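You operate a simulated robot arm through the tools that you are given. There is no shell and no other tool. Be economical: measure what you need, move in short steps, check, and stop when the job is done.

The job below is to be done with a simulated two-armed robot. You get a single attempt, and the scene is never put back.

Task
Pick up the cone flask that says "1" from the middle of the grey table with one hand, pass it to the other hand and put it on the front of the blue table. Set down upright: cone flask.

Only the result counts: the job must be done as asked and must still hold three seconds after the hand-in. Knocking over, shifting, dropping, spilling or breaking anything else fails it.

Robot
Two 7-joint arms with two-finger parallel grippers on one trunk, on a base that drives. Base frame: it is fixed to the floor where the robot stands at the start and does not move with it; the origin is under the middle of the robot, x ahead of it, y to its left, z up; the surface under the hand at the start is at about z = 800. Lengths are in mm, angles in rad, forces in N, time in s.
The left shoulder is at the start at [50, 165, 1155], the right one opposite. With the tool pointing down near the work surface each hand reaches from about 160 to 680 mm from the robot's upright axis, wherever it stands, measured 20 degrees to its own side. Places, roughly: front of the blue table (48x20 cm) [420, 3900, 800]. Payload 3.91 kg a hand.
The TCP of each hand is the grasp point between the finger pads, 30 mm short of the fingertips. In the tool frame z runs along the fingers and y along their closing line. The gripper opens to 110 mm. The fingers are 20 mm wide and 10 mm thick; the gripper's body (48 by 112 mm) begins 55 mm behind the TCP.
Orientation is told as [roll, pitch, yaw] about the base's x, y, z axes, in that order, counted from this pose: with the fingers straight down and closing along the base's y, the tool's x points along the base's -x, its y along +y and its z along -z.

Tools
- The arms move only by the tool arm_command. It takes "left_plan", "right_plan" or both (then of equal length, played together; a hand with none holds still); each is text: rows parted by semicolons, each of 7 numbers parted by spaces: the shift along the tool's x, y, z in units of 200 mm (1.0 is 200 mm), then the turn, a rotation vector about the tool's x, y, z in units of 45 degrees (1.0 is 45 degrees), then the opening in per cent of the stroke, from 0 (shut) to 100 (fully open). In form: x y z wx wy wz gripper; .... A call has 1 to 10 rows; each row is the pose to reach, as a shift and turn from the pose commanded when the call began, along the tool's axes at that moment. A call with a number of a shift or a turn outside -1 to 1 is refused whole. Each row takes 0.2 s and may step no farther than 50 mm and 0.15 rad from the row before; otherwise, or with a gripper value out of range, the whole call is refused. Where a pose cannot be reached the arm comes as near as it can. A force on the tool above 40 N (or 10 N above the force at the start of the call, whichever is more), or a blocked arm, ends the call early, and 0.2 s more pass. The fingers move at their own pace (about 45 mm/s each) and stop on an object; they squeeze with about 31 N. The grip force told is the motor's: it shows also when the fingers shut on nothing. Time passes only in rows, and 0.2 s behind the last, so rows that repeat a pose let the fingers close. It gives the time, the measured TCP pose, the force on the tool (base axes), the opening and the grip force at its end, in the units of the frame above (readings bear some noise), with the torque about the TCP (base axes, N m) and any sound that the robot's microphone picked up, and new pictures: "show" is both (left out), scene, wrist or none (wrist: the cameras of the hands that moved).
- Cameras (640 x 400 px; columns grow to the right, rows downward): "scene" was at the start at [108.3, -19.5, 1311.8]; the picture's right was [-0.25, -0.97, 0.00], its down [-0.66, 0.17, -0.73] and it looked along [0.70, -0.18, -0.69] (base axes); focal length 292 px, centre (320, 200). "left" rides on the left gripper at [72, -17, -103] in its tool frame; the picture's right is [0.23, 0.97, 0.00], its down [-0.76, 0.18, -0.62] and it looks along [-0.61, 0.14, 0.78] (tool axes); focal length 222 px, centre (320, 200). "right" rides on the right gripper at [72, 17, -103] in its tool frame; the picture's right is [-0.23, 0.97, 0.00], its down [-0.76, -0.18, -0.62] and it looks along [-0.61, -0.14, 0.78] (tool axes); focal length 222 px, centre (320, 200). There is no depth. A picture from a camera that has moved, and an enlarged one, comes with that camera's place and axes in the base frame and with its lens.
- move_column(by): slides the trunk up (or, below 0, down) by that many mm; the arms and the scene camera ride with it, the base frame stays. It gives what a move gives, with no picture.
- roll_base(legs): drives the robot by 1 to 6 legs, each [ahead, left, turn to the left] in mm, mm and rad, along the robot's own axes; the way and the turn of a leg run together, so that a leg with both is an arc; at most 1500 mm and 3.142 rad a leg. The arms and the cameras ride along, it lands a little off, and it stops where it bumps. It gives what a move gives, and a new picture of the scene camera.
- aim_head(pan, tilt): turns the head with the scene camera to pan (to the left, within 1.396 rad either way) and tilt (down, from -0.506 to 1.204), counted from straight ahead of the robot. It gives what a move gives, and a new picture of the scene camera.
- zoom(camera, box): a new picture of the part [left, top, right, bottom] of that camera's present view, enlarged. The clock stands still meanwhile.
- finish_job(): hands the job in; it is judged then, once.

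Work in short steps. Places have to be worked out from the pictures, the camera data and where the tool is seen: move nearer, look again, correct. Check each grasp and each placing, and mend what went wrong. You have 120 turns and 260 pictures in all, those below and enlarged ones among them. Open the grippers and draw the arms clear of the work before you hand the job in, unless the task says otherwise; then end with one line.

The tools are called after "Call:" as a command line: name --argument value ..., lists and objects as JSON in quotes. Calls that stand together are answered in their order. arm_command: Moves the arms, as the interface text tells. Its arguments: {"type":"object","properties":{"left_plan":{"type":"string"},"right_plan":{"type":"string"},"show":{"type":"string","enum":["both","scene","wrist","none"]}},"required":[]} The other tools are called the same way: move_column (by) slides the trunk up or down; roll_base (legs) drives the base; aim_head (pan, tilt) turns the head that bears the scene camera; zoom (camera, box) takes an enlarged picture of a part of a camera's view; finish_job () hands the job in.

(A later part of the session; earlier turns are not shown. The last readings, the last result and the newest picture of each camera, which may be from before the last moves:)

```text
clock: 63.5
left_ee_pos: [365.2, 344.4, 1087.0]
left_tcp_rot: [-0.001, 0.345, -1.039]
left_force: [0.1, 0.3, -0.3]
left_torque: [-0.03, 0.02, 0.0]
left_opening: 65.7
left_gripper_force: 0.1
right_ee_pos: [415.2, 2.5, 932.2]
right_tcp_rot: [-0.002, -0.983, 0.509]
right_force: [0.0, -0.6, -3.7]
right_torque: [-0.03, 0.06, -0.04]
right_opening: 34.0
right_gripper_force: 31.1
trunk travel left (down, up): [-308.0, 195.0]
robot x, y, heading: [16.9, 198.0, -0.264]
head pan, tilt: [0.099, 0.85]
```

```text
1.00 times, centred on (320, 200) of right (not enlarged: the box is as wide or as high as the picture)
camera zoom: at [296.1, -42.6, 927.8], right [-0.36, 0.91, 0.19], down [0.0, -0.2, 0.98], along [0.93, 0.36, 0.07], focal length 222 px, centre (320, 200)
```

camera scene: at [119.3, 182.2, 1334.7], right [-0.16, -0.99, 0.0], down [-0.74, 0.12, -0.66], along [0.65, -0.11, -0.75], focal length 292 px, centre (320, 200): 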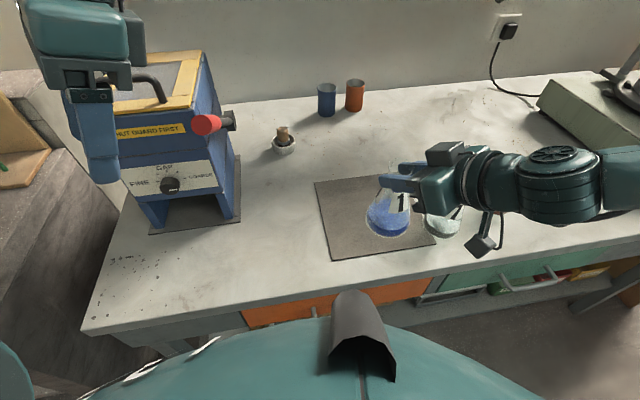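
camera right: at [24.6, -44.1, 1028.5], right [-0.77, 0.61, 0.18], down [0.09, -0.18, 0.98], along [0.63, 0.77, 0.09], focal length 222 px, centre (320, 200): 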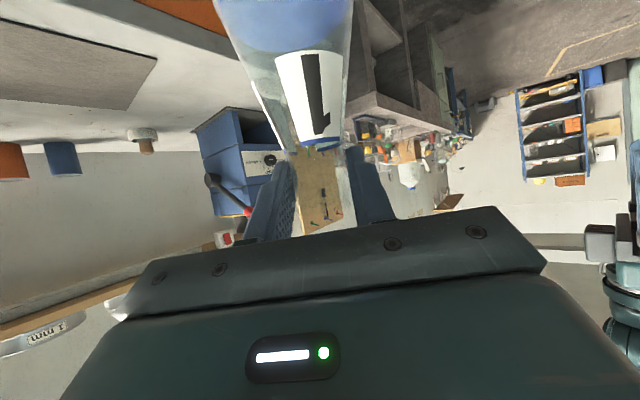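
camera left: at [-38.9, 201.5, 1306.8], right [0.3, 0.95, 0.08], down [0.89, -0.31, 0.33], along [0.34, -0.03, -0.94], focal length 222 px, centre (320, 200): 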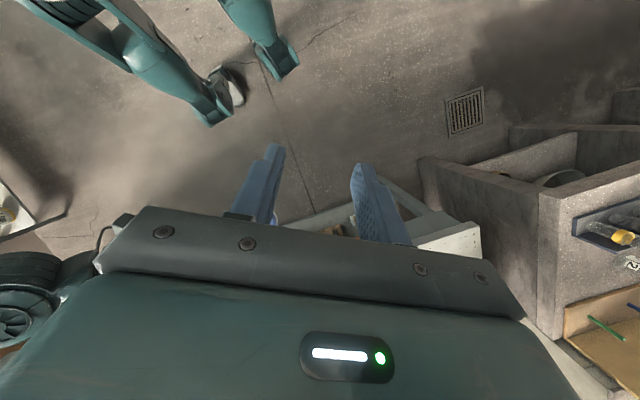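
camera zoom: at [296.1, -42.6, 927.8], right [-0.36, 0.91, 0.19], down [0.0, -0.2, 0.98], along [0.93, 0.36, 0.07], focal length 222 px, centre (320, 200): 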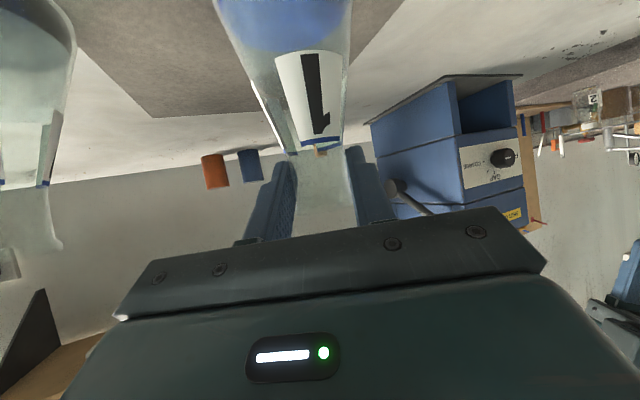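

The flask would straddle the mat's front edge at x≈416. I raise slightly and move 52 mm further onto the mat.

Call:
move_column --by 12

Call:
roll_base --legs '[[51, 14, 0]]'

Call:
move_column --by -15

```text
clock: 64.1
left_ee_pos: [365.1, 344.0, 1097.8]
left_tcp_rot: [-0.001, 0.342, -1.04]
left_force: [0.6, 0.6, -0.7]
left_torque: [0.03, 0.01, 0.01]
left_opening: 65.9
left_gripper_force: 0.1
right_ee_pos: [414.0, 3.7, 943.9]
right_tcp_rot: [-0.001, -0.984, 0.508]
right_force: [-0.2, 0.7, -3.2]
right_torque: [-0.02, 0.02, 0.02]
right_opening: 33.9
right_gripper_force: 30.8
trunk travel left (down, up): [-320.0, 183.0]
robot x, y, heading: [17.4, 200.8, -0.261]
head pan, tilt: [0.099, 0.85]
```

```text
clock: 65.0
left_ee_pos: [416.9, 344.2, 1099.9]
left_tcp_rot: [-0.002, 0.345, -1.04]
left_force: [0.2, 1.7, 0.0]
left_torque: [0.01, 0.03, -0.03]
left_opening: 66.0
left_gripper_force: 0.0
right_ee_pos: [468.4, 3.3, 943.5]
right_tcp_rot: [0.001, -0.983, 0.506]
right_force: [0.0, -0.8, -2.5]
right_torque: [0.01, 0.02, 0.02]
right_opening: 33.8
right_gripper_force: 30.9
trunk travel left (down, up): [-320.0, 183.0]
robot x, y, heading: [65.0, 201.8, -0.264]
head pan, tilt: [0.099, 0.85]
camera scene: at [172.5, 182.3, 1249.5], right [-0.16, -0.99, 0.0], down [-0.74, 0.12, -0.66], along [0.65, -0.11, -0.75], focal length 292 px, centre (320, 200)
```

scene: 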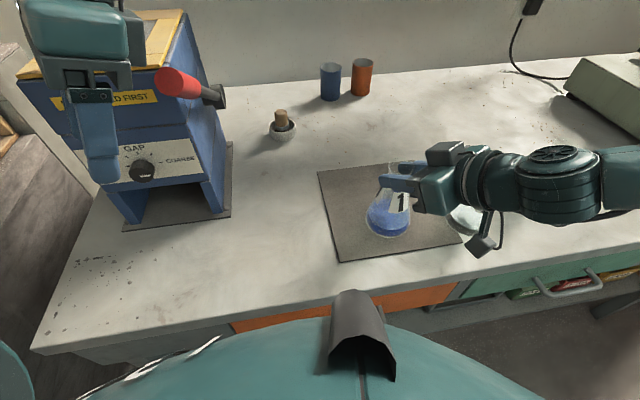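

```text
clock: 65.7
left_ee_pos: [416.4, 344.8, 1085.8]
left_tcp_rot: [0.0, 0.345, -1.039]
left_force: [0.5, -0.2, -0.3]
left_torque: [-0.03, -0.01, 0.02]
left_opening: 66.1
left_gripper_force: 0.1
right_ee_pos: [466.2, 3.4, 929.8]
right_tcp_rot: [0.0, -0.984, 0.509]
right_force: [-0.3, -0.1, -2.8]
right_torque: [-0.01, 0.02, -0.02]
right_opening: 34.2
right_gripper_force: 31.4
trunk travel left (down, up): [-305.0, 198.0]
robot x, y, heading: [64.9, 198.7, -0.262]
head pan, tilt: [0.099, 0.85]
```

The force still shows the hanging weight, so it is not touching yet. I lower in small steps, watching the force.

Call:
move_column --by -4

Call:
move_column --by -2

```text
clock: 66.2
left_ee_pos: [415.7, 345.2, 1081.2]
left_tcp_rot: [0.001, 0.345, -1.041]
left_force: [-0.2, 0.4, 0.9]
left_torque: [0.0, 0.01, -0.03]
left_opening: 66.0
left_gripper_force: 0.0
right_ee_pos: [466.3, 4.0, 925.8]
right_tcp_rot: [-0.005, -0.989, 0.513]
right_force: [-3.7, -2.4, 8.1]
right_torque: [-0.03, 0.09, -0.02]
right_opening: 34.2
right_gripper_force: 30.8
trunk travel left (down, up): [-301.0, 202.0]
robot x, y, heading: [67.2, 203.5, -0.261]
head pan, tilt: [0.099, 0.85]
```

```text
clock: 66.7
left_ee_pos: [415.1, 345.1, 1080.1]
left_tcp_rot: [-0.001, 0.343, -1.041]
left_force: [0.0, -0.5, 0.4]
left_torque: [0.0, 0.02, 0.0]
left_opening: 66.2
left_gripper_force: 0.0
right_ee_pos: [467.5, 3.2, 925.0]
right_tcp_rot: [-0.008, -0.991, 0.515]
right_force: [-3.1, -2.3, 16.5]
right_torque: [0.06, -0.39, 0.0]
right_opening: 34.3
right_gripper_force: 31.5
trunk travel left (down, up): [-299.0, 204.0]
robot x, y, heading: [68.2, 202.8, -0.266]
head pan, tilt: [0.099, 0.85]
```

The flask is resting on the table. I ease off 2 mm and open, then back straight out along the hand's pointing direction.

Call:
move_column --by 2

Call:
arm_command --right_plan "0 0 0 0 0 0 40; 0 0 0 0 0 0 60; 0 0 0 0 0 0 80; 0 0 0 0 0 0 100; 0 0 0 0 0 0 100" --show "wrist"

```text
clock: 67.2
left_ee_pos: [416.5, 343.8, 1080.9]
left_tcp_rot: [-0.001, 0.344, -1.038]
left_force: [0.2, -0.1, 0.1]
left_torque: [-0.02, 0.0, -0.01]
left_opening: 66.0
left_gripper_force: 0.1
right_ee_pos: [467.6, 2.8, 925.2]
right_tcp_rot: [-0.005, -0.984, 0.511]
right_force: [4.0, 0.9, 7.6]
right_torque: [0.23, -0.86, -0.06]
right_opening: 34.1
right_gripper_force: 30.8
trunk travel left (down, up): [-301.0, 202.0]
robot x, y, heading: [67.7, 204.7, -0.265]
head pan, tilt: [0.099, 0.85]
```

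```text
clock: 68.4
left_ee_pos: [417.0, 345.0, 1081.2]
left_tcp_rot: [-0.002, 0.343, -1.041]
left_force: [-0.4, -0.1, 0.3]
left_torque: [0.01, -0.01, -0.02]
left_opening: 66.0
left_gripper_force: 0.0
right_ee_pos: [467.1, 2.5, 924.1]
right_tcp_rot: [-0.003, -0.985, 0.51]
right_force: [0.6, 0.2, -0.2]
right_torque: [-0.01, -0.04, 0.04]
right_opening: 110.1
right_gripper_force: 0.0
trunk travel left (down, up): [-301.0, 202.0]
robot x, y, heading: [64.9, 201.3, -0.264]
head pan, tilt: [0.099, 0.85]
camera right: at [348.5, -42.5, 920.7], right [-0.36, 0.91, 0.19], down [0.0, -0.2, 0.98], along [0.93, 0.36, 0.07], focal length 222 px, centre (320, 200)
```

right: 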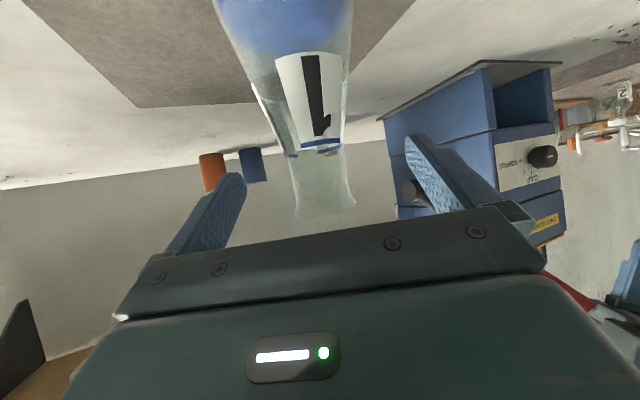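

The flask stands free at about [474, 7]. I back the base out along the hand's axis by 130 mm.

Call:
roll_base --legs '[[-93, -91, 0]]'

Call:
move_column --by -120

```text
clock: 69.9
left_ee_pos: [303.4, 279.8, 1080.6]
left_tcp_rot: [0.001, 0.343, -1.039]
left_force: [-0.4, -0.4, -0.2]
left_torque: [0.04, 0.03, 0.01]
left_opening: 66.0
left_gripper_force: 0.1
right_ee_pos: [353.9, -59.8, 924.6]
right_tcp_rot: [-0.002, -0.983, 0.511]
right_force: [0.0, 0.2, -0.9]
right_torque: [-0.01, 0.01, -0.02]
right_opening: 110.1
right_gripper_force: 0.1
trunk travel left (down, up): [-301.0, 202.0]
robot x, y, heading: [-47.2, 138.5, -0.263]
head pan, tilt: [0.099, 0.85]
camera scene: at [58.1, 117.8, 1230.7], right [-0.16, -0.99, 0.0], down [-0.74, 0.12, -0.66], along [0.65, -0.11, -0.75], focal length 292 px, centre (320, 200)
```

scene: 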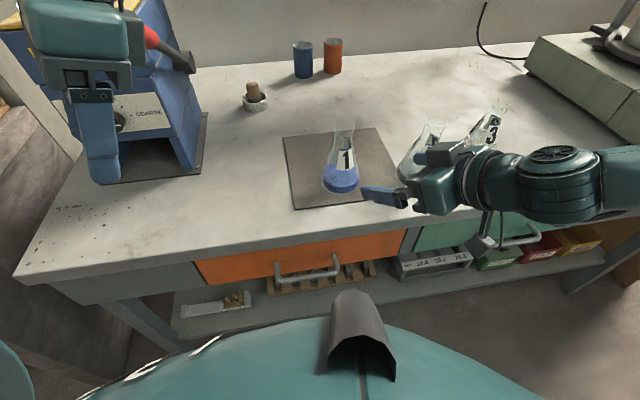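

```text
clock: 71.2
left_ee_pos: [302.9, 278.6, 971.1]
left_tcp_rot: [0.0, 0.345, -1.04]
left_force: [-0.1, 0.2, 0.2]
left_torque: [0.03, -0.01, 0.03]
left_opening: 66.1
left_gripper_force: 0.0
right_ee_pos: [356.2, -60.1, 823.4]
right_tcp_rot: [-0.039, -1.009, 0.547]
right_force: [-7.7, -2.0, 11.0]
right_torque: [-0.45, -0.32, -0.37]
right_opening: 108.8
right_gripper_force: 0.2
trunk travel left (down, up): [-190.0, 313.0]
robot x, y, heading: [-42.9, 140.3, -0.261]
head pan, tilt: [0.099, 0.85]
stopped: the force on the tool passed its limit at 50 N (the readings are from after the stop); the commanded pose is now the measured one
```

My mistake: the hand rode down onto the table edge. I raise the trunk straight back and check the scene.

Call:
move_column --by 90

Call:
aim_head --pan 0.0 --tilt 0.75

```text
clock: 72.4
left_ee_pos: [303.7, 280.0, 1058.7]
left_tcp_rot: [-0.003, 0.345, -1.041]
left_force: [-0.1, -0.8, -1.1]
left_torque: [-0.01, -0.02, 0.01]
left_opening: 65.8
left_gripper_force: 0.0
right_ee_pos: [356.6, -61.2, 912.0]
right_tcp_rot: [-0.031, -1.004, 0.537]
right_force: [-0.2, -0.3, -0.1]
right_torque: [0.05, 0.0, 0.0]
right_opening: 110.0
right_gripper_force: 0.0
trunk travel left (down, up): [-280.0, 223.0]
robot x, y, heading: [-45.5, 137.9, -0.263]
head pan, tilt: [0.099, 0.85]
```

```text
clock: 73.1
left_ee_pos: [302.9, 281.5, 1058.8]
left_tcp_rot: [-0.002, 0.344, -1.04]
left_force: [0.3, 0.4, 0.9]
left_torque: [-0.06, 0.0, 0.04]
left_opening: 66.2
left_gripper_force: 0.0
right_ee_pos: [356.6, -61.1, 910.8]
right_tcp_rot: [-0.03, -1.003, 0.536]
right_force: [-0.2, -0.9, -0.8]
right_torque: [0.03, 0.01, 0.0]
right_opening: 110.0
right_gripper_force: 0.1
trunk travel left (down, up): [-280.0, 223.0]
robot x, y, heading: [-47.0, 138.8, -0.255]
head pan, tilt: [0.0, 0.75]
camera scene: at [61.1, 109.0, 1217.1], right [-0.26, -0.97, 0.0], down [-0.66, 0.18, -0.73], along [0.71, -0.19, -0.68], focal length 292 px, centre (320, 200)
```

scene: 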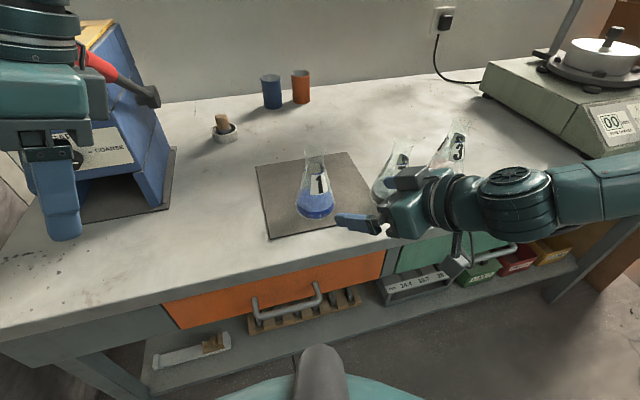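

Everything is undisturbed. I now try flattening the right hand's tilt by about 20°, in place.

Call:
arm_command --right_plan "0 0 0 0 -0.115 0 100; 0 0 0 0 -0.23 0 100; 0 0 0 0 -0.345 0 100; 0 0 0 0 -0.456 0 100; 0 0 0 0 -0.456 0 100" --show "wrist"

```text
clock: 74.3
left_ee_pos: [303.3, 280.2, 1058.8]
left_tcp_rot: [-0.002, 0.344, -1.041]
left_force: [0.0, -0.5, 0.2]
left_torque: [0.0, 0.01, -0.01]
left_opening: 65.9
left_gripper_force: 0.0
right_ee_pos: [343.8, -105.3, 1015.3]
right_tcp_rot: [-0.08, -1.357, 0.591]
right_force: [-0.3, 0.4, -0.2]
right_torque: [-0.03, 0.0, -0.02]
right_opening: 109.7
right_gripper_force: 0.0
right hand out of reach, approached as far as the arm can: row 1, 2, 3, 4, 5
trunk travel left (down, up): [-280.0, 223.0]
robot x, y, heading: [-47.5, 135.7, -0.267]
head pan, tilt: [0.0, 0.75]
camera right: at [234.6, -147.1, 965.1], right [-0.44, 0.88, 0.21], down [-0.31, -0.36, 0.88], along [0.84, 0.32, 0.43], focal length 222 px, centre (320, 200)
```

right: 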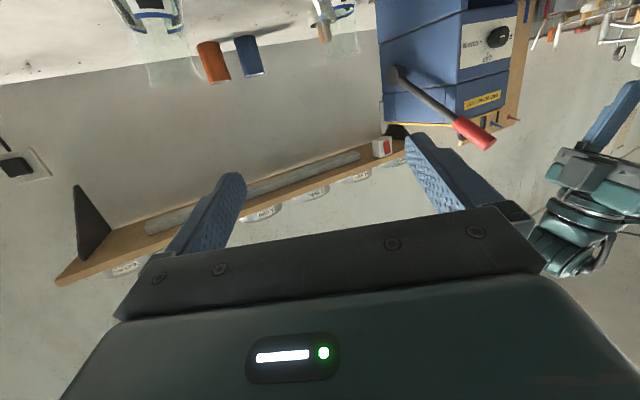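

A flat 12° tilt is reachable at this trunk-relative height. I retract the left hand, lower the trunk 96 mm so the TCP is at neck height, then line up laterally and approach part-way.

Call:
arm_command --left_plan "0.072 -0.13 0.025 0 0 0 60; 0.143 -0.26 0.05 0 0 0 60; 0.215 -0.39 0.075 0 0 0 60; 0.286 -0.517 0.1 0 0 0 60" --show "none"

Call:
move_column --by -96

Call:
roll_base --legs '[[-24, 24, 0], [57, 56, 0]]'

Call:
zoom --camera "right" --box '[0, 0, 640, 400]'

```text
clock: 75.3
left_ee_pos: [183.5, 279.3, 1060.2]
left_tcp_rot: [-0.001, 0.346, -1.039]
left_force: [-0.2, 0.9, -0.7]
left_torque: [-0.02, 0.04, -0.02]
left_opening: 66.1
left_gripper_force: 0.0
right_ee_pos: [344.5, -104.9, 1015.6]
right_tcp_rot: [-0.081, -1.355, 0.59]
right_force: [0.4, -0.5, 0.0]
right_torque: [0.01, 0.04, 0.0]
right_opening: 109.9
right_gripper_force: 0.0
trunk travel left (down, up): [-280.0, 223.0]
robot x, y, heading: [-46.1, 136.9, -0.262]
head pan, tilt: [0.0, 0.75]
```

```text
clock: 76.6
left_ee_pos: [184.1, 280.1, 964.2]
left_tcp_rot: [-0.002, 0.345, -1.04]
left_force: [-0.5, 0.2, 0.0]
left_torque: [0.01, 0.01, -0.01]
left_opening: 65.9
left_gripper_force: 0.0
right_ee_pos: [343.3, -105.4, 920.0]
right_tcp_rot: [-0.08, -1.357, 0.592]
right_force: [0.1, 0.0, -0.1]
right_torque: [-0.02, -0.02, 0.03]
right_opening: 110.1
right_gripper_force: 0.0
trunk travel left (down, up): [-184.0, 319.0]
robot x, y, heading: [-45.2, 136.3, -0.26]
head pan, tilt: [0.0, 0.75]
```

```text
clock: 78.2
left_ee_pos: [234.9, 349.3, 963.7]
left_tcp_rot: [-0.001, 0.344, -1.04]
left_force: [0.1, 0.7, 0.8]
left_torque: [-0.01, -0.02, 0.01]
left_opening: 66.1
left_gripper_force: 0.1
right_ee_pos: [396.7, -36.5, 919.3]
right_tcp_rot: [-0.08, -1.356, 0.593]
right_force: [0.1, 0.9, -0.2]
right_torque: [0.0, 0.0, 0.03]
right_opening: 110.0
right_gripper_force: 0.1
trunk travel left (down, up): [-184.0, 319.0]
robot x, y, heading: [4.6, 204.2, -0.258]
head pan, tilt: [0.0, 0.75]
camera scene: at [113.2, 177.2, 1121.1], right [-0.26, -0.97, 0.0], down [-0.66, 0.18, -0.73], along [0.71, -0.19, -0.68], focal length 292 px, centre (320, 200)
```

scene: 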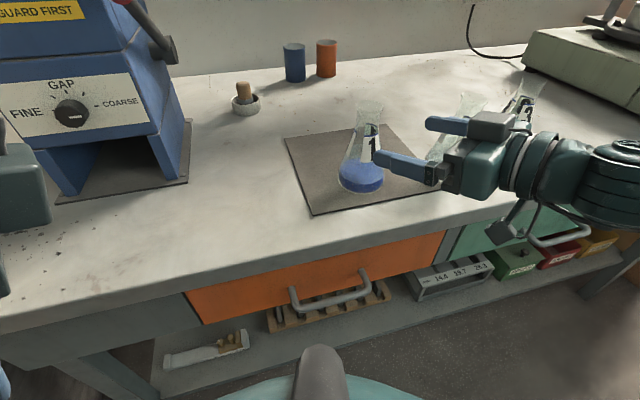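

```text
1.00 times, centred on (320, 200) of right (not enlarged: the box is as wide or as high as the picture)
camera zoom: at [286.7, -78.8, 868.9], right [-0.44, 0.88, 0.21], down [-0.31, -0.36, 0.88], along [0.84, 0.32, 0.43], focal length 222 px, centre (320, 200)
```

zoom: 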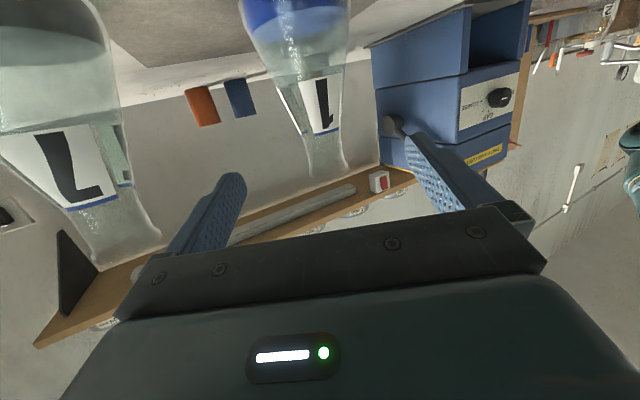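

The flask at about [475, 6.5] lies straight ahead of the hand, 89 mm away. I advance 79 mm.

Call:
roll_base --legs '[[56.5, 55, 0]]'

Call:
zoom --camera "right" --box '[0, 0, 640, 400]'

Call:
zoom --camera "scene" --box '[280, 80, 480, 220]'

```text
clock: 79.4
left_ee_pos: [303.0, 387.8, 963.7]
left_tcp_rot: [-0.001, 0.344, -1.04]
left_force: [0.6, 0.2, 0.1]
left_torque: [-0.03, 0.0, 0.0]
left_opening: 66.3
left_gripper_force: 0.0
right_ee_pos: [463.7, 2.8, 918.7]
right_tcp_rot: [-0.08, -1.356, 0.592]
right_force: [0.4, -0.1, 0.0]
right_torque: [0.0, 0.02, 0.02]
right_opening: 109.9
right_gripper_force: 0.0
trunk travel left (down, up): [-184.0, 319.0]
robot x, y, heading: [74.6, 244.0, -0.26]
head pan, tilt: [0.0, 0.75]
camera scene: at [181.4, 215.7, 1121.1], right [-0.26, -0.97, 0.0], down [-0.66, 0.18, -0.73], along [0.71, -0.19, -0.68], focal length 292 px, centre (320, 200)
```

scene: 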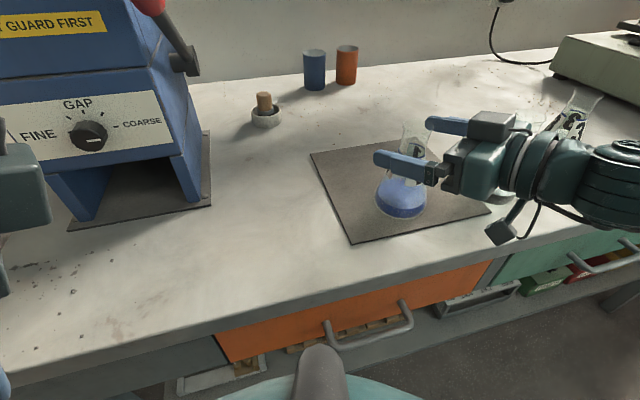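

```text
1.00 times, centred on (320, 200) of right (not enlarged: the box is as wide or as high as the picture)
camera zoom: at [354.9, -40.3, 868.9], right [-0.44, 0.88, 0.21], down [-0.31, -0.36, 0.88], along [0.84, 0.32, 0.43], focal length 222 px, centre (320, 200)
```

zoom: 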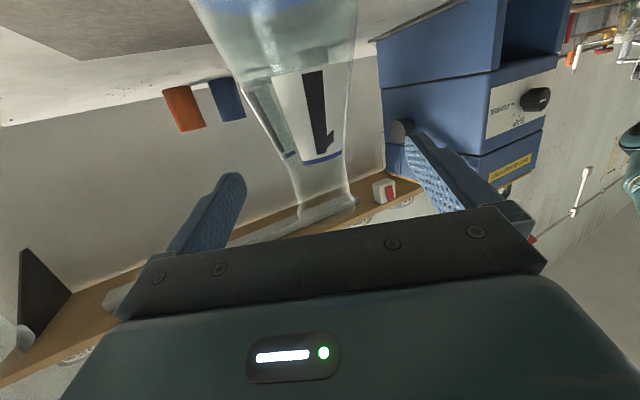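

```text
2.86 times, centred on (380, 150) of scene
camera zoom: at [181.4, 215.7, 1121.1], right [-0.26, -0.97, 0.0], down [-0.66, 0.18, -0.73], along [0.71, -0.19, -0.68], focal length 834 px, centre (149, 343)
```

zoom: 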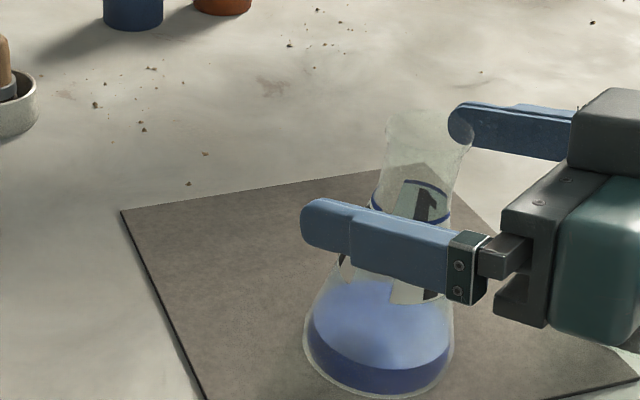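

The hand is level with the neck and centred. I close the right gripper.

Call:
arm_command --right_plan "0 0 0 0 0 0 60; 0 0 0 0 0 0 40; 0 0 0 0 0 0 20; 0 0 0 0 0 0 0; 0 0 0 0 0 0 0; 0 0 0 0 0 0 0; 0 0 0 0 0 0 0; 0 0 0 0 0 0 0" --show "none"

Call:
zoom --camera "scene" --box '[330, 80, 530, 220]'

```text
clock: 81.2
left_ee_pos: [303.0, 386.7, 963.8]
left_tcp_rot: [0.0, 0.343, -1.038]
left_force: [-0.3, -0.1, 0.7]
left_torque: [-0.02, -0.01, 0.01]
left_opening: 66.0
left_gripper_force: 0.0
right_ee_pos: [465.4, 1.6, 919.2]
right_tcp_rot: [-0.08, -1.357, 0.592]
right_force: [0.5, 0.3, 0.5]
right_torque: [0.09, -0.01, -0.01]
right_opening: 34.0
right_gripper_force: 31.0
trunk travel left (down, up): [-184.0, 319.0]
robot x, y, heading: [75.5, 242.8, -0.259]
head pan, tilt: [0.0, 0.75]
```

```text
2.86 times, centred on (430, 150) of scene
camera zoom: at [181.3, 215.6, 1121.1], right [-0.26, -0.97, 0.0], down [-0.66, 0.18, -0.73], along [0.71, -0.19, -0.68], focal length 834 px, centre (6, 343)
```

zoom: 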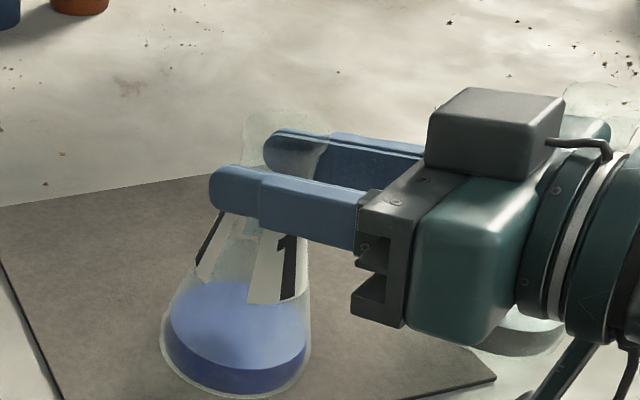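

A clean neck grip at 34 mm. I lift 25 mm, confirm the weight, then lift more.

Call:
move_column --by 25

Call:
move_column --by 75

Call:
zoom --camera "scene" --box '[330, 80, 530, 220]'

```text
clock: 81.9
left_ee_pos: [303.7, 386.3, 988.4]
left_tcp_rot: [-0.001, 0.343, -1.041]
left_force: [0.1, -0.1, 0.4]
left_torque: [0.02, 0.03, -0.03]
left_opening: 65.9
left_gripper_force: 0.1
right_ee_pos: [464.1, 1.6, 944.0]
right_tcp_rot: [-0.077, -1.356, 0.591]
right_force: [0.3, 0.0, -2.9]
right_torque: [-0.01, 0.02, -0.03]
right_opening: 34.2
right_gripper_force: 30.8
trunk travel left (down, up): [-209.0, 294.0]
robot x, y, heading: [70.6, 243.5, -0.26]
head pan, tilt: [0.0, 0.75]
```

```text
clock: 83.0
left_ee_pos: [304.6, 386.7, 1063.6]
left_tcp_rot: [-0.001, 0.344, -1.039]
left_force: [-0.3, 0.3, -0.2]
left_torque: [0.01, 0.0, -0.02]
left_opening: 66.1
left_gripper_force: 0.0
right_ee_pos: [465.2, 1.0, 1019.8]
right_tcp_rot: [-0.076, -1.356, 0.589]
right_force: [0.3, -0.7, -2.0]
right_torque: [-0.03, 0.04, 0.02]
right_opening: 34.1
right_gripper_force: 31.0
trunk travel left (down, up): [-284.0, 219.0]
robot x, y, heading: [73.7, 245.1, -0.257]
head pan, tilt: [0.0, 0.75]
```

```text
2.86 times, centred on (430, 150) of scene
camera zoom: at [181.6, 215.5, 1221.1], right [-0.26, -0.97, 0.0], down [-0.66, 0.18, -0.73], along [0.71, -0.19, -0.68], focal length 834 px, centre (6, 343)
```

zoom: 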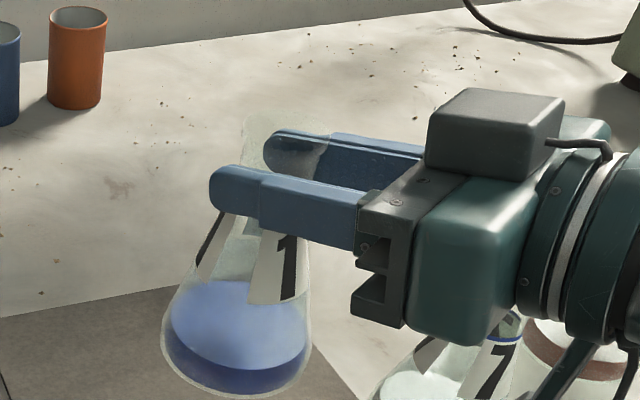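

Lifted cleanly. I back away from the table for the handover.

Call:
roll_base --legs '[[-380, 0, 0]]'

Call:
aim_head --pan 0.1 --tilt 0.6

```text
clock: 85.4
left_ee_pos: [-61.5, 486.0, 1063.5]
left_tcp_rot: [-0.003, 0.343, -1.04]
left_force: [0.1, 0.6, -0.4]
left_torque: [-0.01, 0.0, 0.03]
left_opening: 66.0
left_gripper_force: 0.1
right_ee_pos: [97.8, 99.1, 1019.1]
right_tcp_rot: [-0.081, -1.357, 0.59]
right_force: [0.5, -0.4, -1.7]
right_torque: [-0.01, 0.03, -0.02]
right_opening: 34.1
right_gripper_force: 31.5
trunk travel left (down, up): [-284.0, 219.0]
robot x, y, heading: [-296.3, 339.5, -0.265]
head pan, tilt: [0.0, 0.75]
camera scene: at [-184.8, 313.3, 1221.2], right [-0.26, -0.97, 0.0], down [-0.66, 0.18, -0.73], along [0.71, -0.19, -0.68], focal length 292 px, centre (320, 200)
```

scene: 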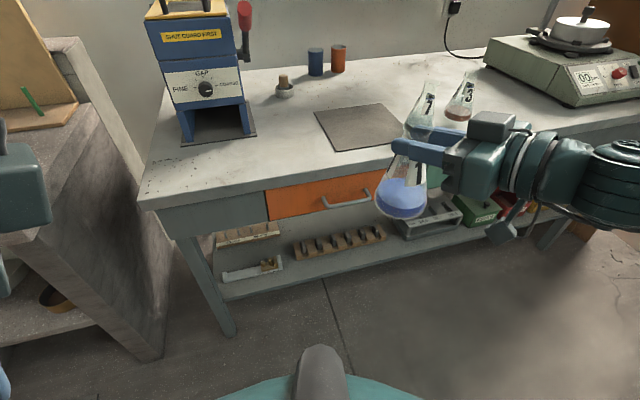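

```text
clock: 86.1
left_ee_pos: [-62.8, 484.5, 1063.5]
left_tcp_rot: [-0.002, 0.344, -1.042]
left_force: [-0.1, -0.5, 0.4]
left_torque: [-0.03, 0.02, -0.04]
left_opening: 66.2
left_gripper_force: 0.0
right_ee_pos: [98.2, 98.7, 1019.5]
right_tcp_rot: [-0.076, -1.357, 0.587]
right_force: [0.5, 0.3, -3.2]
right_torque: [-0.02, 0.04, 0.03]
right_opening: 33.9
right_gripper_force: 31.3
trunk travel left (down, up): [-284.0, 219.0]
robot x, y, heading: [-290.4, 342.3, -0.262]
head pan, tilt: [0.099, 0.6]
camera scene: at [-177.4, 320.4, 1233.9], right [-0.16, -0.99, 0.0], down [-0.56, 0.09, -0.82], along [0.81, -0.13, -0.57], focal length 292 px, centre (320, 200)
```

scene: 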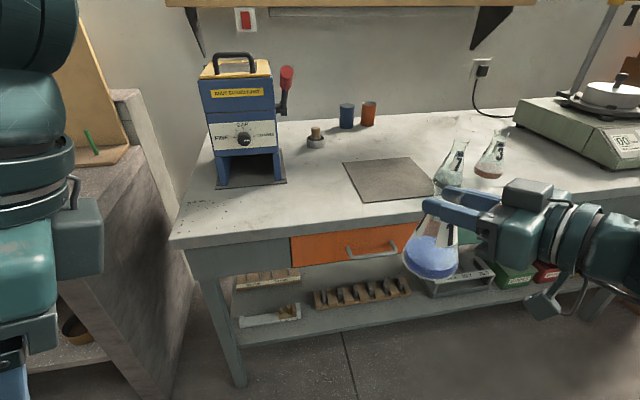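

The flask axis is at about [107, 104] with the rim at z≈1037. I raise the left hand, remove its lean (its yaw already suits), and set the opening to 46 mm.

Call:
arm_command --left_plan "0.034 0 -0.094 0 -0.073 0 42; 0.067 0 -0.188 0 -0.146 0 42; 0.101 0 -0.282 0 -0.219 0 42; 0.135 0 -0.376 0 -0.292 0 42; 0.168 0 -0.47 0 -0.365 0 42; 0.202 0 -0.565 0 -0.438 0 42" --show "none"

Call:
arm_command --left_plan "-0.17 -0.017 0 0 0 0.01 42; -0.33 -0.033 0 0 0 0.02 42; -0.5 -0.05 0 0 0 0.03 42; -0.67 -0.067 0 0 0 0.03 42; -0.83 -0.083 0 0 0 0.03 42; -1 -0.1 0 0 0 0.03 42" --show "scene"

```text
clock: 87.5
left_ee_pos: [-62.2, 484.0, 1184.8]
left_tcp_rot: [-0.004, 0.0, -1.041]
left_force: [0.1, -0.2, 0.5]
left_torque: [0.02, -0.02, -0.02]
left_opening: 46.4
left_gripper_force: 0.1
right_ee_pos: [98.1, 98.8, 1018.3]
right_tcp_rot: [-0.079, -1.354, 0.588]
right_force: [-0.8, 0.1, -3.2]
right_torque: [0.0, 0.03, 0.0]
right_opening: 34.1
right_gripper_force: 31.2
trunk travel left (down, up): [-284.0, 219.0]
robot x, y, heading: [-288.8, 341.8, -0.264]
head pan, tilt: [0.099, 0.6]
```

```text
clock: 88.9
left_ee_pos: [22.8, 302.6, 1184.9]
left_tcp_rot: [-0.003, 0.001, -1.065]
left_force: [0.4, 0.4, 0.0]
left_torque: [0.01, -0.02, -0.02]
left_opening: 46.3
left_gripper_force: 0.0
right_ee_pos: [97.2, 98.2, 1018.9]
right_tcp_rot: [-0.077, -1.356, 0.585]
right_force: [0.3, -0.6, -3.6]
right_torque: [0.0, 0.02, 0.01]
right_opening: 33.9
right_gripper_force: 31.0
trunk travel left (down, up): [-284.0, 219.0]
robot x, y, heading: [-290.5, 343.3, -0.261]
head pan, tilt: [0.099, 0.6]
camera scene: at [-177.3, 320.0, 1233.9], right [-0.16, -0.99, 0.0], down [-0.56, 0.09, -0.82], along [0.81, -0.13, -0.57], focal length 292 px, centre (320, 200)
```

scene: 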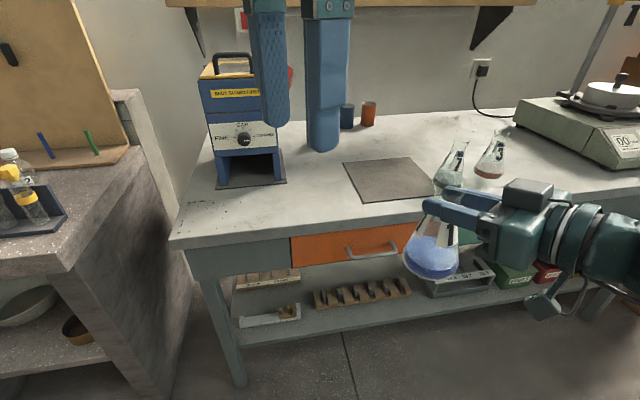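

I continue to just short of the flask axis.

Call:
arm_command --left_plan "-0.17 -0.02 0 0 0 0 42; -0.34 -0.04 0 0 0 0 42; -0.51 -0.06 0 0 0 0 42; -0.68 -0.08 0 0 0 0 42; -0.85 -0.1 0 0 0 0 42; -1 -0.116 0 0 0 0 42" --show "none"

Call:
arm_command --left_plan "-0.073 0 0.05 0 0 0 42; -0.073 0 0.12 0 0 0 42"

Call:
zoom --camera "left" --box '[160, 60, 480, 260]'

```text
clock: 90.3
left_ee_pos: [97.4, 113.9, 1183.6]
left_tcp_rot: [0.001, 0.0, -1.066]
left_force: [0.2, 1.2, 0.5]
left_torque: [0.01, 0.0, 0.05]
left_opening: 46.4
left_gripper_force: 0.1
right_ee_pos: [97.5, 97.6, 1019.2]
right_tcp_rot: [-0.076, -1.357, 0.586]
right_force: [-0.4, -0.3, -2.1]
right_torque: [-0.02, 0.0, 0.02]
right_opening: 33.9
right_gripper_force: 30.9
trunk travel left (down, up): [-284.0, 219.0]
robot x, y, heading: [-290.2, 342.9, -0.265]
head pan, tilt: [0.099, 0.6]
```

```text
clock: 90.9
left_ee_pos: [106.3, 104.3, 1158.1]
left_tcp_rot: [0.001, -0.002, -1.065]
left_force: [-0.6, 0.1, -0.1]
left_torque: [0.02, -0.03, -0.02]
left_opening: 46.2
left_gripper_force: 0.1
left hand out of reach, approached as far as the arm can: row 1
right_ee_pos: [97.3, 99.1, 1019.4]
right_tcp_rot: [-0.079, -1.355, 0.587]
right_force: [-0.1, 0.3, -2.9]
right_torque: [-0.01, 0.05, -0.02]
right_opening: 33.9
right_gripper_force: 30.6
trunk travel left (down, up): [-284.0, 219.0]
robot x, y, heading: [-293.6, 341.4, -0.265]
head pan, tilt: [0.099, 0.6]
camera scene: at [-177.4, 320.4, 1234.0], right [-0.16, -0.99, 0.0], down [-0.56, 0.09, -0.82], along [0.81, -0.13, -0.57], focal length 292 px, centre (320, 200)
camera left: at [57.9, 158.7, 1262.6], right [0.74, 0.67, 0.0], down [0.53, -0.58, 0.62], along [0.42, -0.46, -0.78], focal length 222 px, centre (320, 200)
```

scene: 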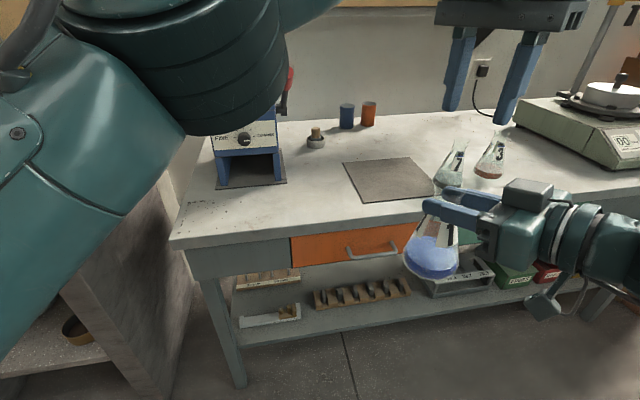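
left: 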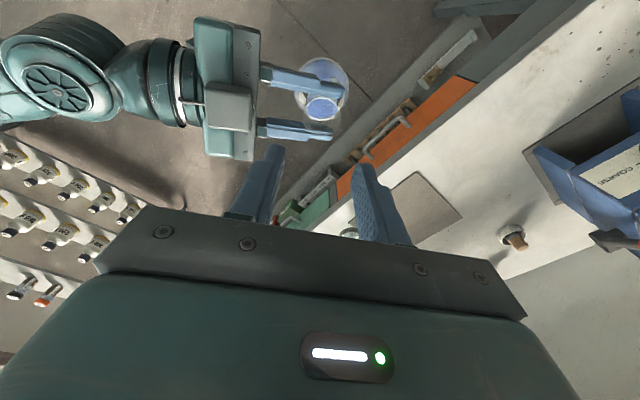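

```text
2.00 times, centred on (320, 160) of left
camera zoom: at [57.9, 158.7, 1262.6], right [0.74, 0.67, 0.0], down [0.53, -0.58, 0.62], along [0.42, -0.46, -0.78], focal length 444 px, centre (320, 280)
```

zoom: 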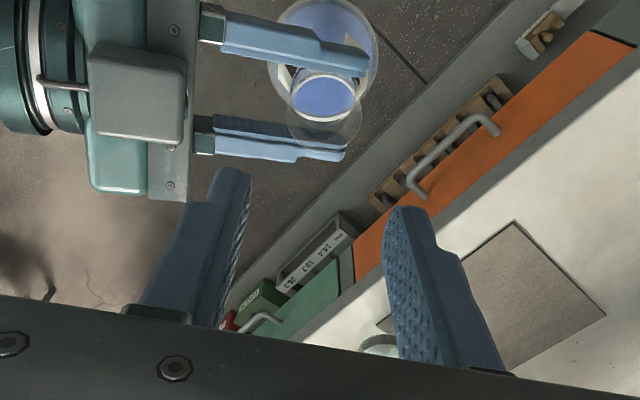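

The fingers are aligned over the rim to within 2 mm and clear of the box. I descend to just above the rim and check again.

Call:
arm_command --left_plan "0.006 0.007 0.1 0 0 0 42; 0.006 0.007 0.2 0 0 0 42; 0.006 0.007 0.27 0 0 0 42; 0.006 0.007 0.27 0 0 0 42"

Call:
zoom --camera "left" --box '[200, 80, 440, 240]'

Call:
zoom --camera "scene" --box '[380, 90, 580, 290]'

```text
clock: 91.9
left_ee_pos: [106.2, 105.1, 1106.4]
left_tcp_rot: [0.0, 0.0, -1.063]
left_force: [0.1, 1.1, 0.3]
left_torque: [0.0, 0.0, 0.01]
left_opening: 46.3
left_gripper_force: 0.0
right_ee_pos: [98.5, 98.2, 1018.7]
right_tcp_rot: [-0.079, -1.357, 0.589]
right_force: [0.8, -0.2, -2.4]
right_torque: [-0.02, 0.05, -0.02]
right_opening: 34.1
right_gripper_force: 30.9
trunk travel left (down, up): [-284.0, 219.0]
robot x, y, heading: [-289.5, 343.8, -0.258]
head pan, tilt: [0.099, 0.6]
camera scene: at [-177.4, 320.4, 1234.0], right [-0.16, -0.99, 0.0], down [-0.56, 0.09, -0.82], along [0.81, -0.13, -0.57], focal length 292 px, centre (320, 200)
camera left: at [57.6, 159.9, 1209.0], right [0.74, 0.67, 0.0], down [0.53, -0.58, 0.62], along [0.42, -0.46, -0.78], focal length 222 px, centre (320, 200)
```

scene: 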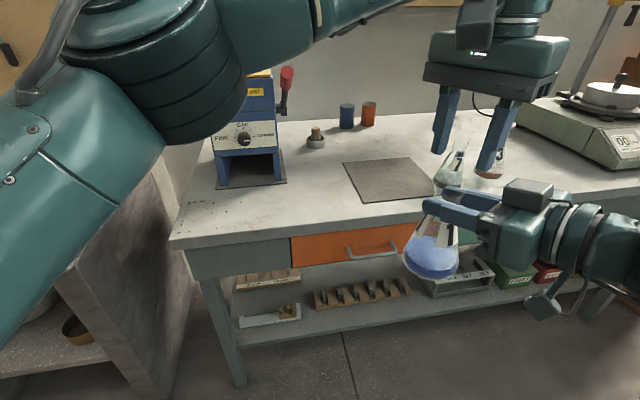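
left: 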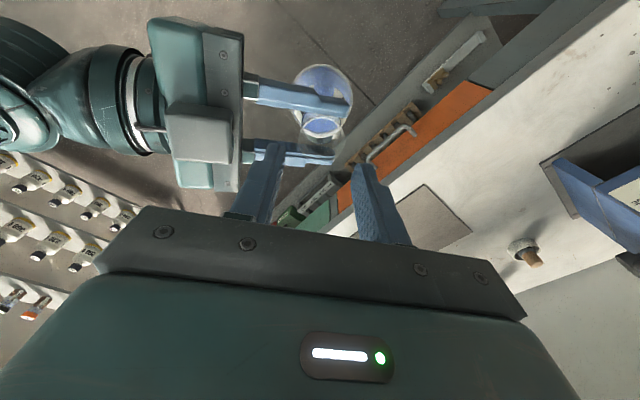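

```text
2.50 times, centred on (320, 160) of left
camera zoom: at [57.6, 159.9, 1209.0], right [0.74, 0.67, 0.0], down [0.53, -0.58, 0.62], along [0.42, -0.46, -0.78], focal length 555 px, centre (320, 300)
```

zoom: 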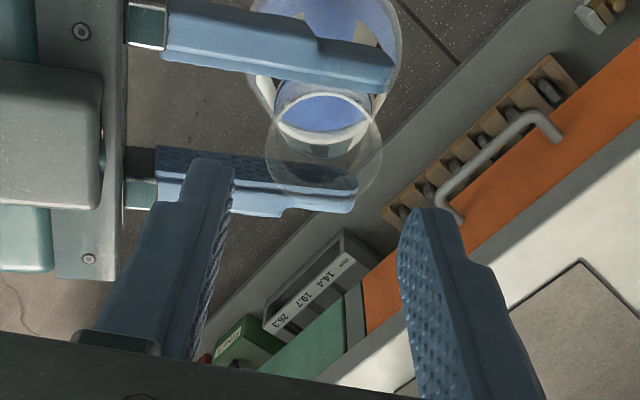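

```text
2.00 times, centred on (480, 190) of scene
camera zoom: at [-177.4, 320.4, 1234.0], right [-0.16, -0.99, 0.0], down [-0.56, 0.09, -0.82], along [0.81, -0.13, -0.57], focal length 584 px, centre (0, 220)
```

zoom: 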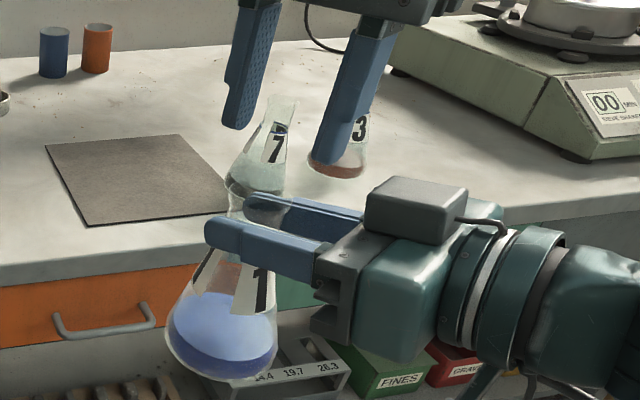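

The rim is centred at [107, 107] with the fingers 2 mm off. I correct that and descend to z≈1045 so the pads straddle the neck.

Call:
arm_command --left_plan "0.007 0.009 0.05 0 0 0 42; 0.007 0.009 0.12 0 0 0 42; 0.007 0.009 0.19 0 0 0 42; 0.007 0.009 0.25 0 0 0 42; 0.007 0.009 0.305 0 0 0 42; 0.007 0.009 0.305 0 0 0 42" --show "none"

Call:
zoom --camera "left" --box '[200, 80, 440, 240]'

Call:
zoom --camera "scene" --box '[380, 90, 580, 290]'

```text
clock: 93.3
left_ee_pos: [108.2, 107.4, 1045.4]
left_tcp_rot: [-0.001, -0.002, -1.064]
left_force: [0.1, 0.4, -0.7]
left_torque: [0.01, 0.01, -0.02]
left_opening: 46.1
left_gripper_force: 0.1
right_ee_pos: [98.5, 99.9, 1018.1]
right_tcp_rot: [-0.079, -1.356, 0.589]
right_force: [0.9, -0.2, -3.5]
right_torque: [0.03, 0.04, -0.04]
right_opening: 34.0
right_gripper_force: 31.1
trunk travel left (down, up): [-284.0, 219.0]
robot x, y, heading: [-295.3, 347.1, -0.259]
head pan, tilt: [0.099, 0.6]
```

```text
2.50 times, centred on (320, 160) of left
camera zoom: at [58.6, 162.1, 1148.4], right [0.74, 0.67, 0.0], down [0.53, -0.58, 0.62], along [0.42, -0.46, -0.78], focal length 555 px, centre (320, 300)
```

zoom: 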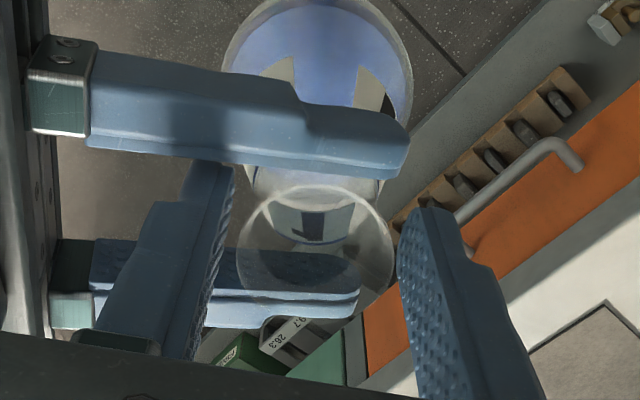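

```text
2.00 times, centred on (480, 190) of scene
camera zoom: at [-177.4, 320.4, 1234.0], right [-0.16, -0.99, 0.0], down [-0.56, 0.09, -0.82], along [0.81, -0.13, -0.57], focal length 584 px, centre (0, 220)
```

zoom: 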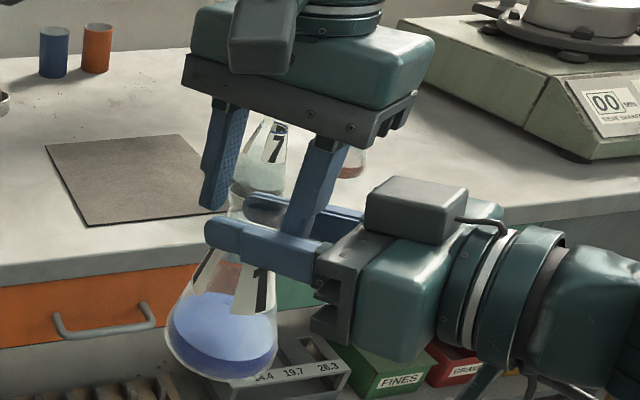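

The fingers straddle the neck with no contact and a clear gap to the box. I go 5 mm lower and close the left gripper.

Call:
arm_command --left_plan "0 0 0.025 0 0 0 42; 0 0 0.025 0 0 0 20; 0 0 0.025 0 0 0 0; 0 0 0.025 0 0 0 0; 0 0 0.025 0 0 0 0; 0 0 0.025 0 0 0 0" --show "none"

Call:
zoom --camera "scene" --box '[380, 90, 580, 290]'

```text
clock: 94.7
left_ee_pos: [107.1, 107.5, 1040.3]
left_tcp_rot: [-0.001, 0.001, -1.066]
left_force: [-7.0, -3.2, -0.4]
left_torque: [-0.03, 0.02, -0.15]
left_opening: 34.3
left_gripper_force: 31.0
right_ee_pos: [97.0, 98.3, 1019.3]
right_tcp_rot: [-0.081, -1.356, 0.592]
right_force: [7.2, 3.8, -1.7]
right_torque: [-0.04, 0.13, 0.16]
right_opening: 33.9
right_gripper_force: 31.0
trunk travel left (down, up): [-284.0, 219.0]
robot x, y, heading: [-289.2, 341.6, -0.26]
head pan, tilt: [0.099, 0.6]
```

```text
2.00 times, centred on (480, 190) of scene
camera zoom: at [-177.4, 320.4, 1234.0], right [-0.16, -0.99, 0.0], down [-0.56, 0.09, -0.82], along [0.81, -0.13, -0.57], focal length 584 px, centre (0, 220)
```

zoom: 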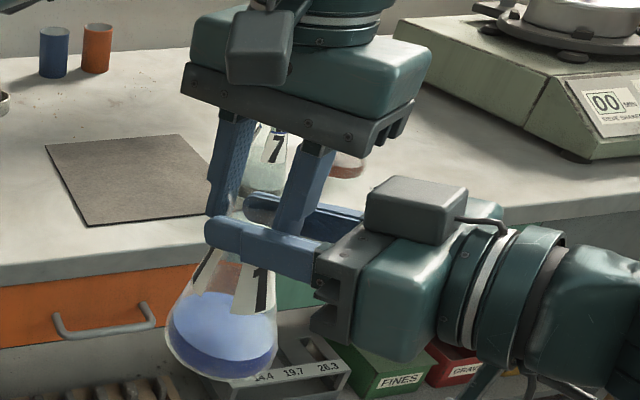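

Both hands hold the neck. I open the right gripper while the left keeps squeezing.

Call:
arm_command --left_plan "0 0 0 0 0 0 0; 0 0 0 0 0 0 0; 0 0 0 0 0 0 0; 0 0 0 0 0 0 0; 0 0 0 0 0 0 0" --right_plan "0 0 0 0 0 0 40; 0 0 0 0 0 0 60; 0 0 0 0 0 0 80; 0 0 0 0 0 0 100; 0 0 0 0 0 0 100" --show "scene"

Call:
zoom --camera "scene" --box '[380, 90, 580, 290]'

```text
clock: 95.9
left_ee_pos: [107.9, 107.6, 1040.0]
left_tcp_rot: [-0.002, 0.0, -1.063]
left_force: [-0.9, 0.4, 0.3]
left_torque: [-0.01, 0.01, 0.03]
left_opening: 34.2
left_gripper_force: 31.0
right_ee_pos: [98.1, 98.5, 1018.2]
right_tcp_rot: [-0.078, -1.357, 0.587]
right_force: [0.8, -0.4, 0.5]
right_torque: [0.01, 0.0, -0.03]
right_opening: 110.0
right_gripper_force: 0.0
trunk travel left (down, up): [-284.0, 219.0]
robot x, y, heading: [-293.8, 340.6, -0.259]
head pan, tilt: [0.099, 0.6]
camera scene: at [-177.4, 320.4, 1234.0], right [-0.16, -0.99, 0.0], down [-0.56, 0.09, -0.82], along [0.81, -0.13, -0.57], focal length 292 px, centre (320, 200)
```

scene: 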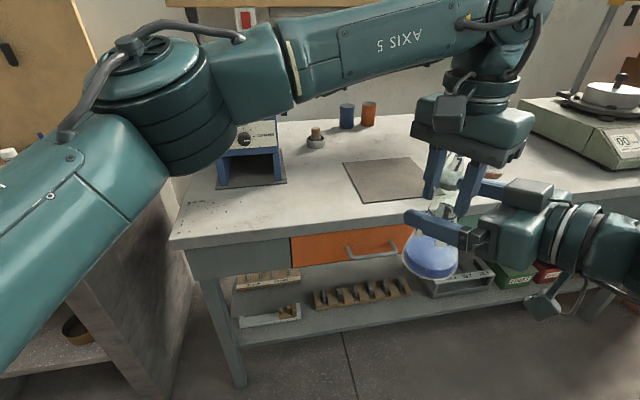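

```text
2.00 times, centred on (480, 190) of scene
camera zoom: at [-177.4, 320.4, 1234.0], right [-0.16, -0.99, 0.0], down [-0.56, 0.09, -0.82], along [0.81, -0.13, -0.57], focal length 584 px, centre (0, 220)
```

zoom: 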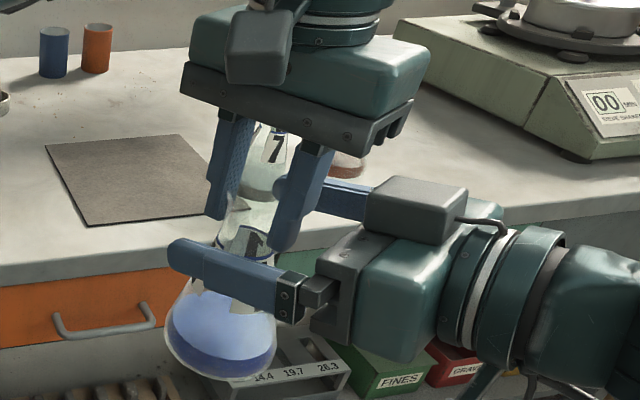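

The left hand holds the flask upright alone. I withdraw the right hand straight back, the left holding.

Call:
arm_command --right_plan "0.025 0 -0.12 0 0 0 100; 0.05 0 -0.24 0 0 0 100; 0.078 0 -0.366 0 0 0 100; 0.104 0 -0.49 0 0 0 100; 0.13 0 -0.61 0 0 0 100; 0.156 0 -0.733 0 0 0 100" --show "scene"

```text
clock: 97.3
left_ee_pos: [107.5, 107.5, 1040.8]
left_tcp_rot: [-0.002, 0.0, -1.064]
left_force: [-0.1, -0.3, -0.1]
left_torque: [0.03, 0.01, 0.01]
left_opening: 33.9
left_gripper_force: 30.6
right_ee_pos: [25.2, 41.8, 1019.3]
right_tcp_rot: [-0.08, -1.355, 0.584]
right_force: [0.5, -0.4, 0.3]
right_torque: [-0.02, -0.02, -0.01]
right_opening: 110.0
right_gripper_force: 0.0
right hand out of reach, approached as far as the arm can: row 3, 4, 5, 6
trunk travel left (down, up): [-284.0, 219.0]
robot x, y, heading: [-295.8, 339.5, -0.26]
head pan, tilt: [0.099, 0.6]
camera scene: at [-177.4, 320.6, 1234.0], right [-0.16, -0.99, 0.0], down [-0.56, 0.09, -0.82], along [0.81, -0.13, -0.57], focal length 292 px, centre (320, 200)
```

scene: 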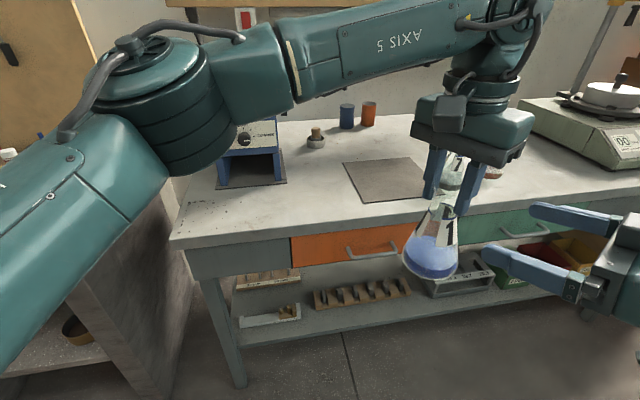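

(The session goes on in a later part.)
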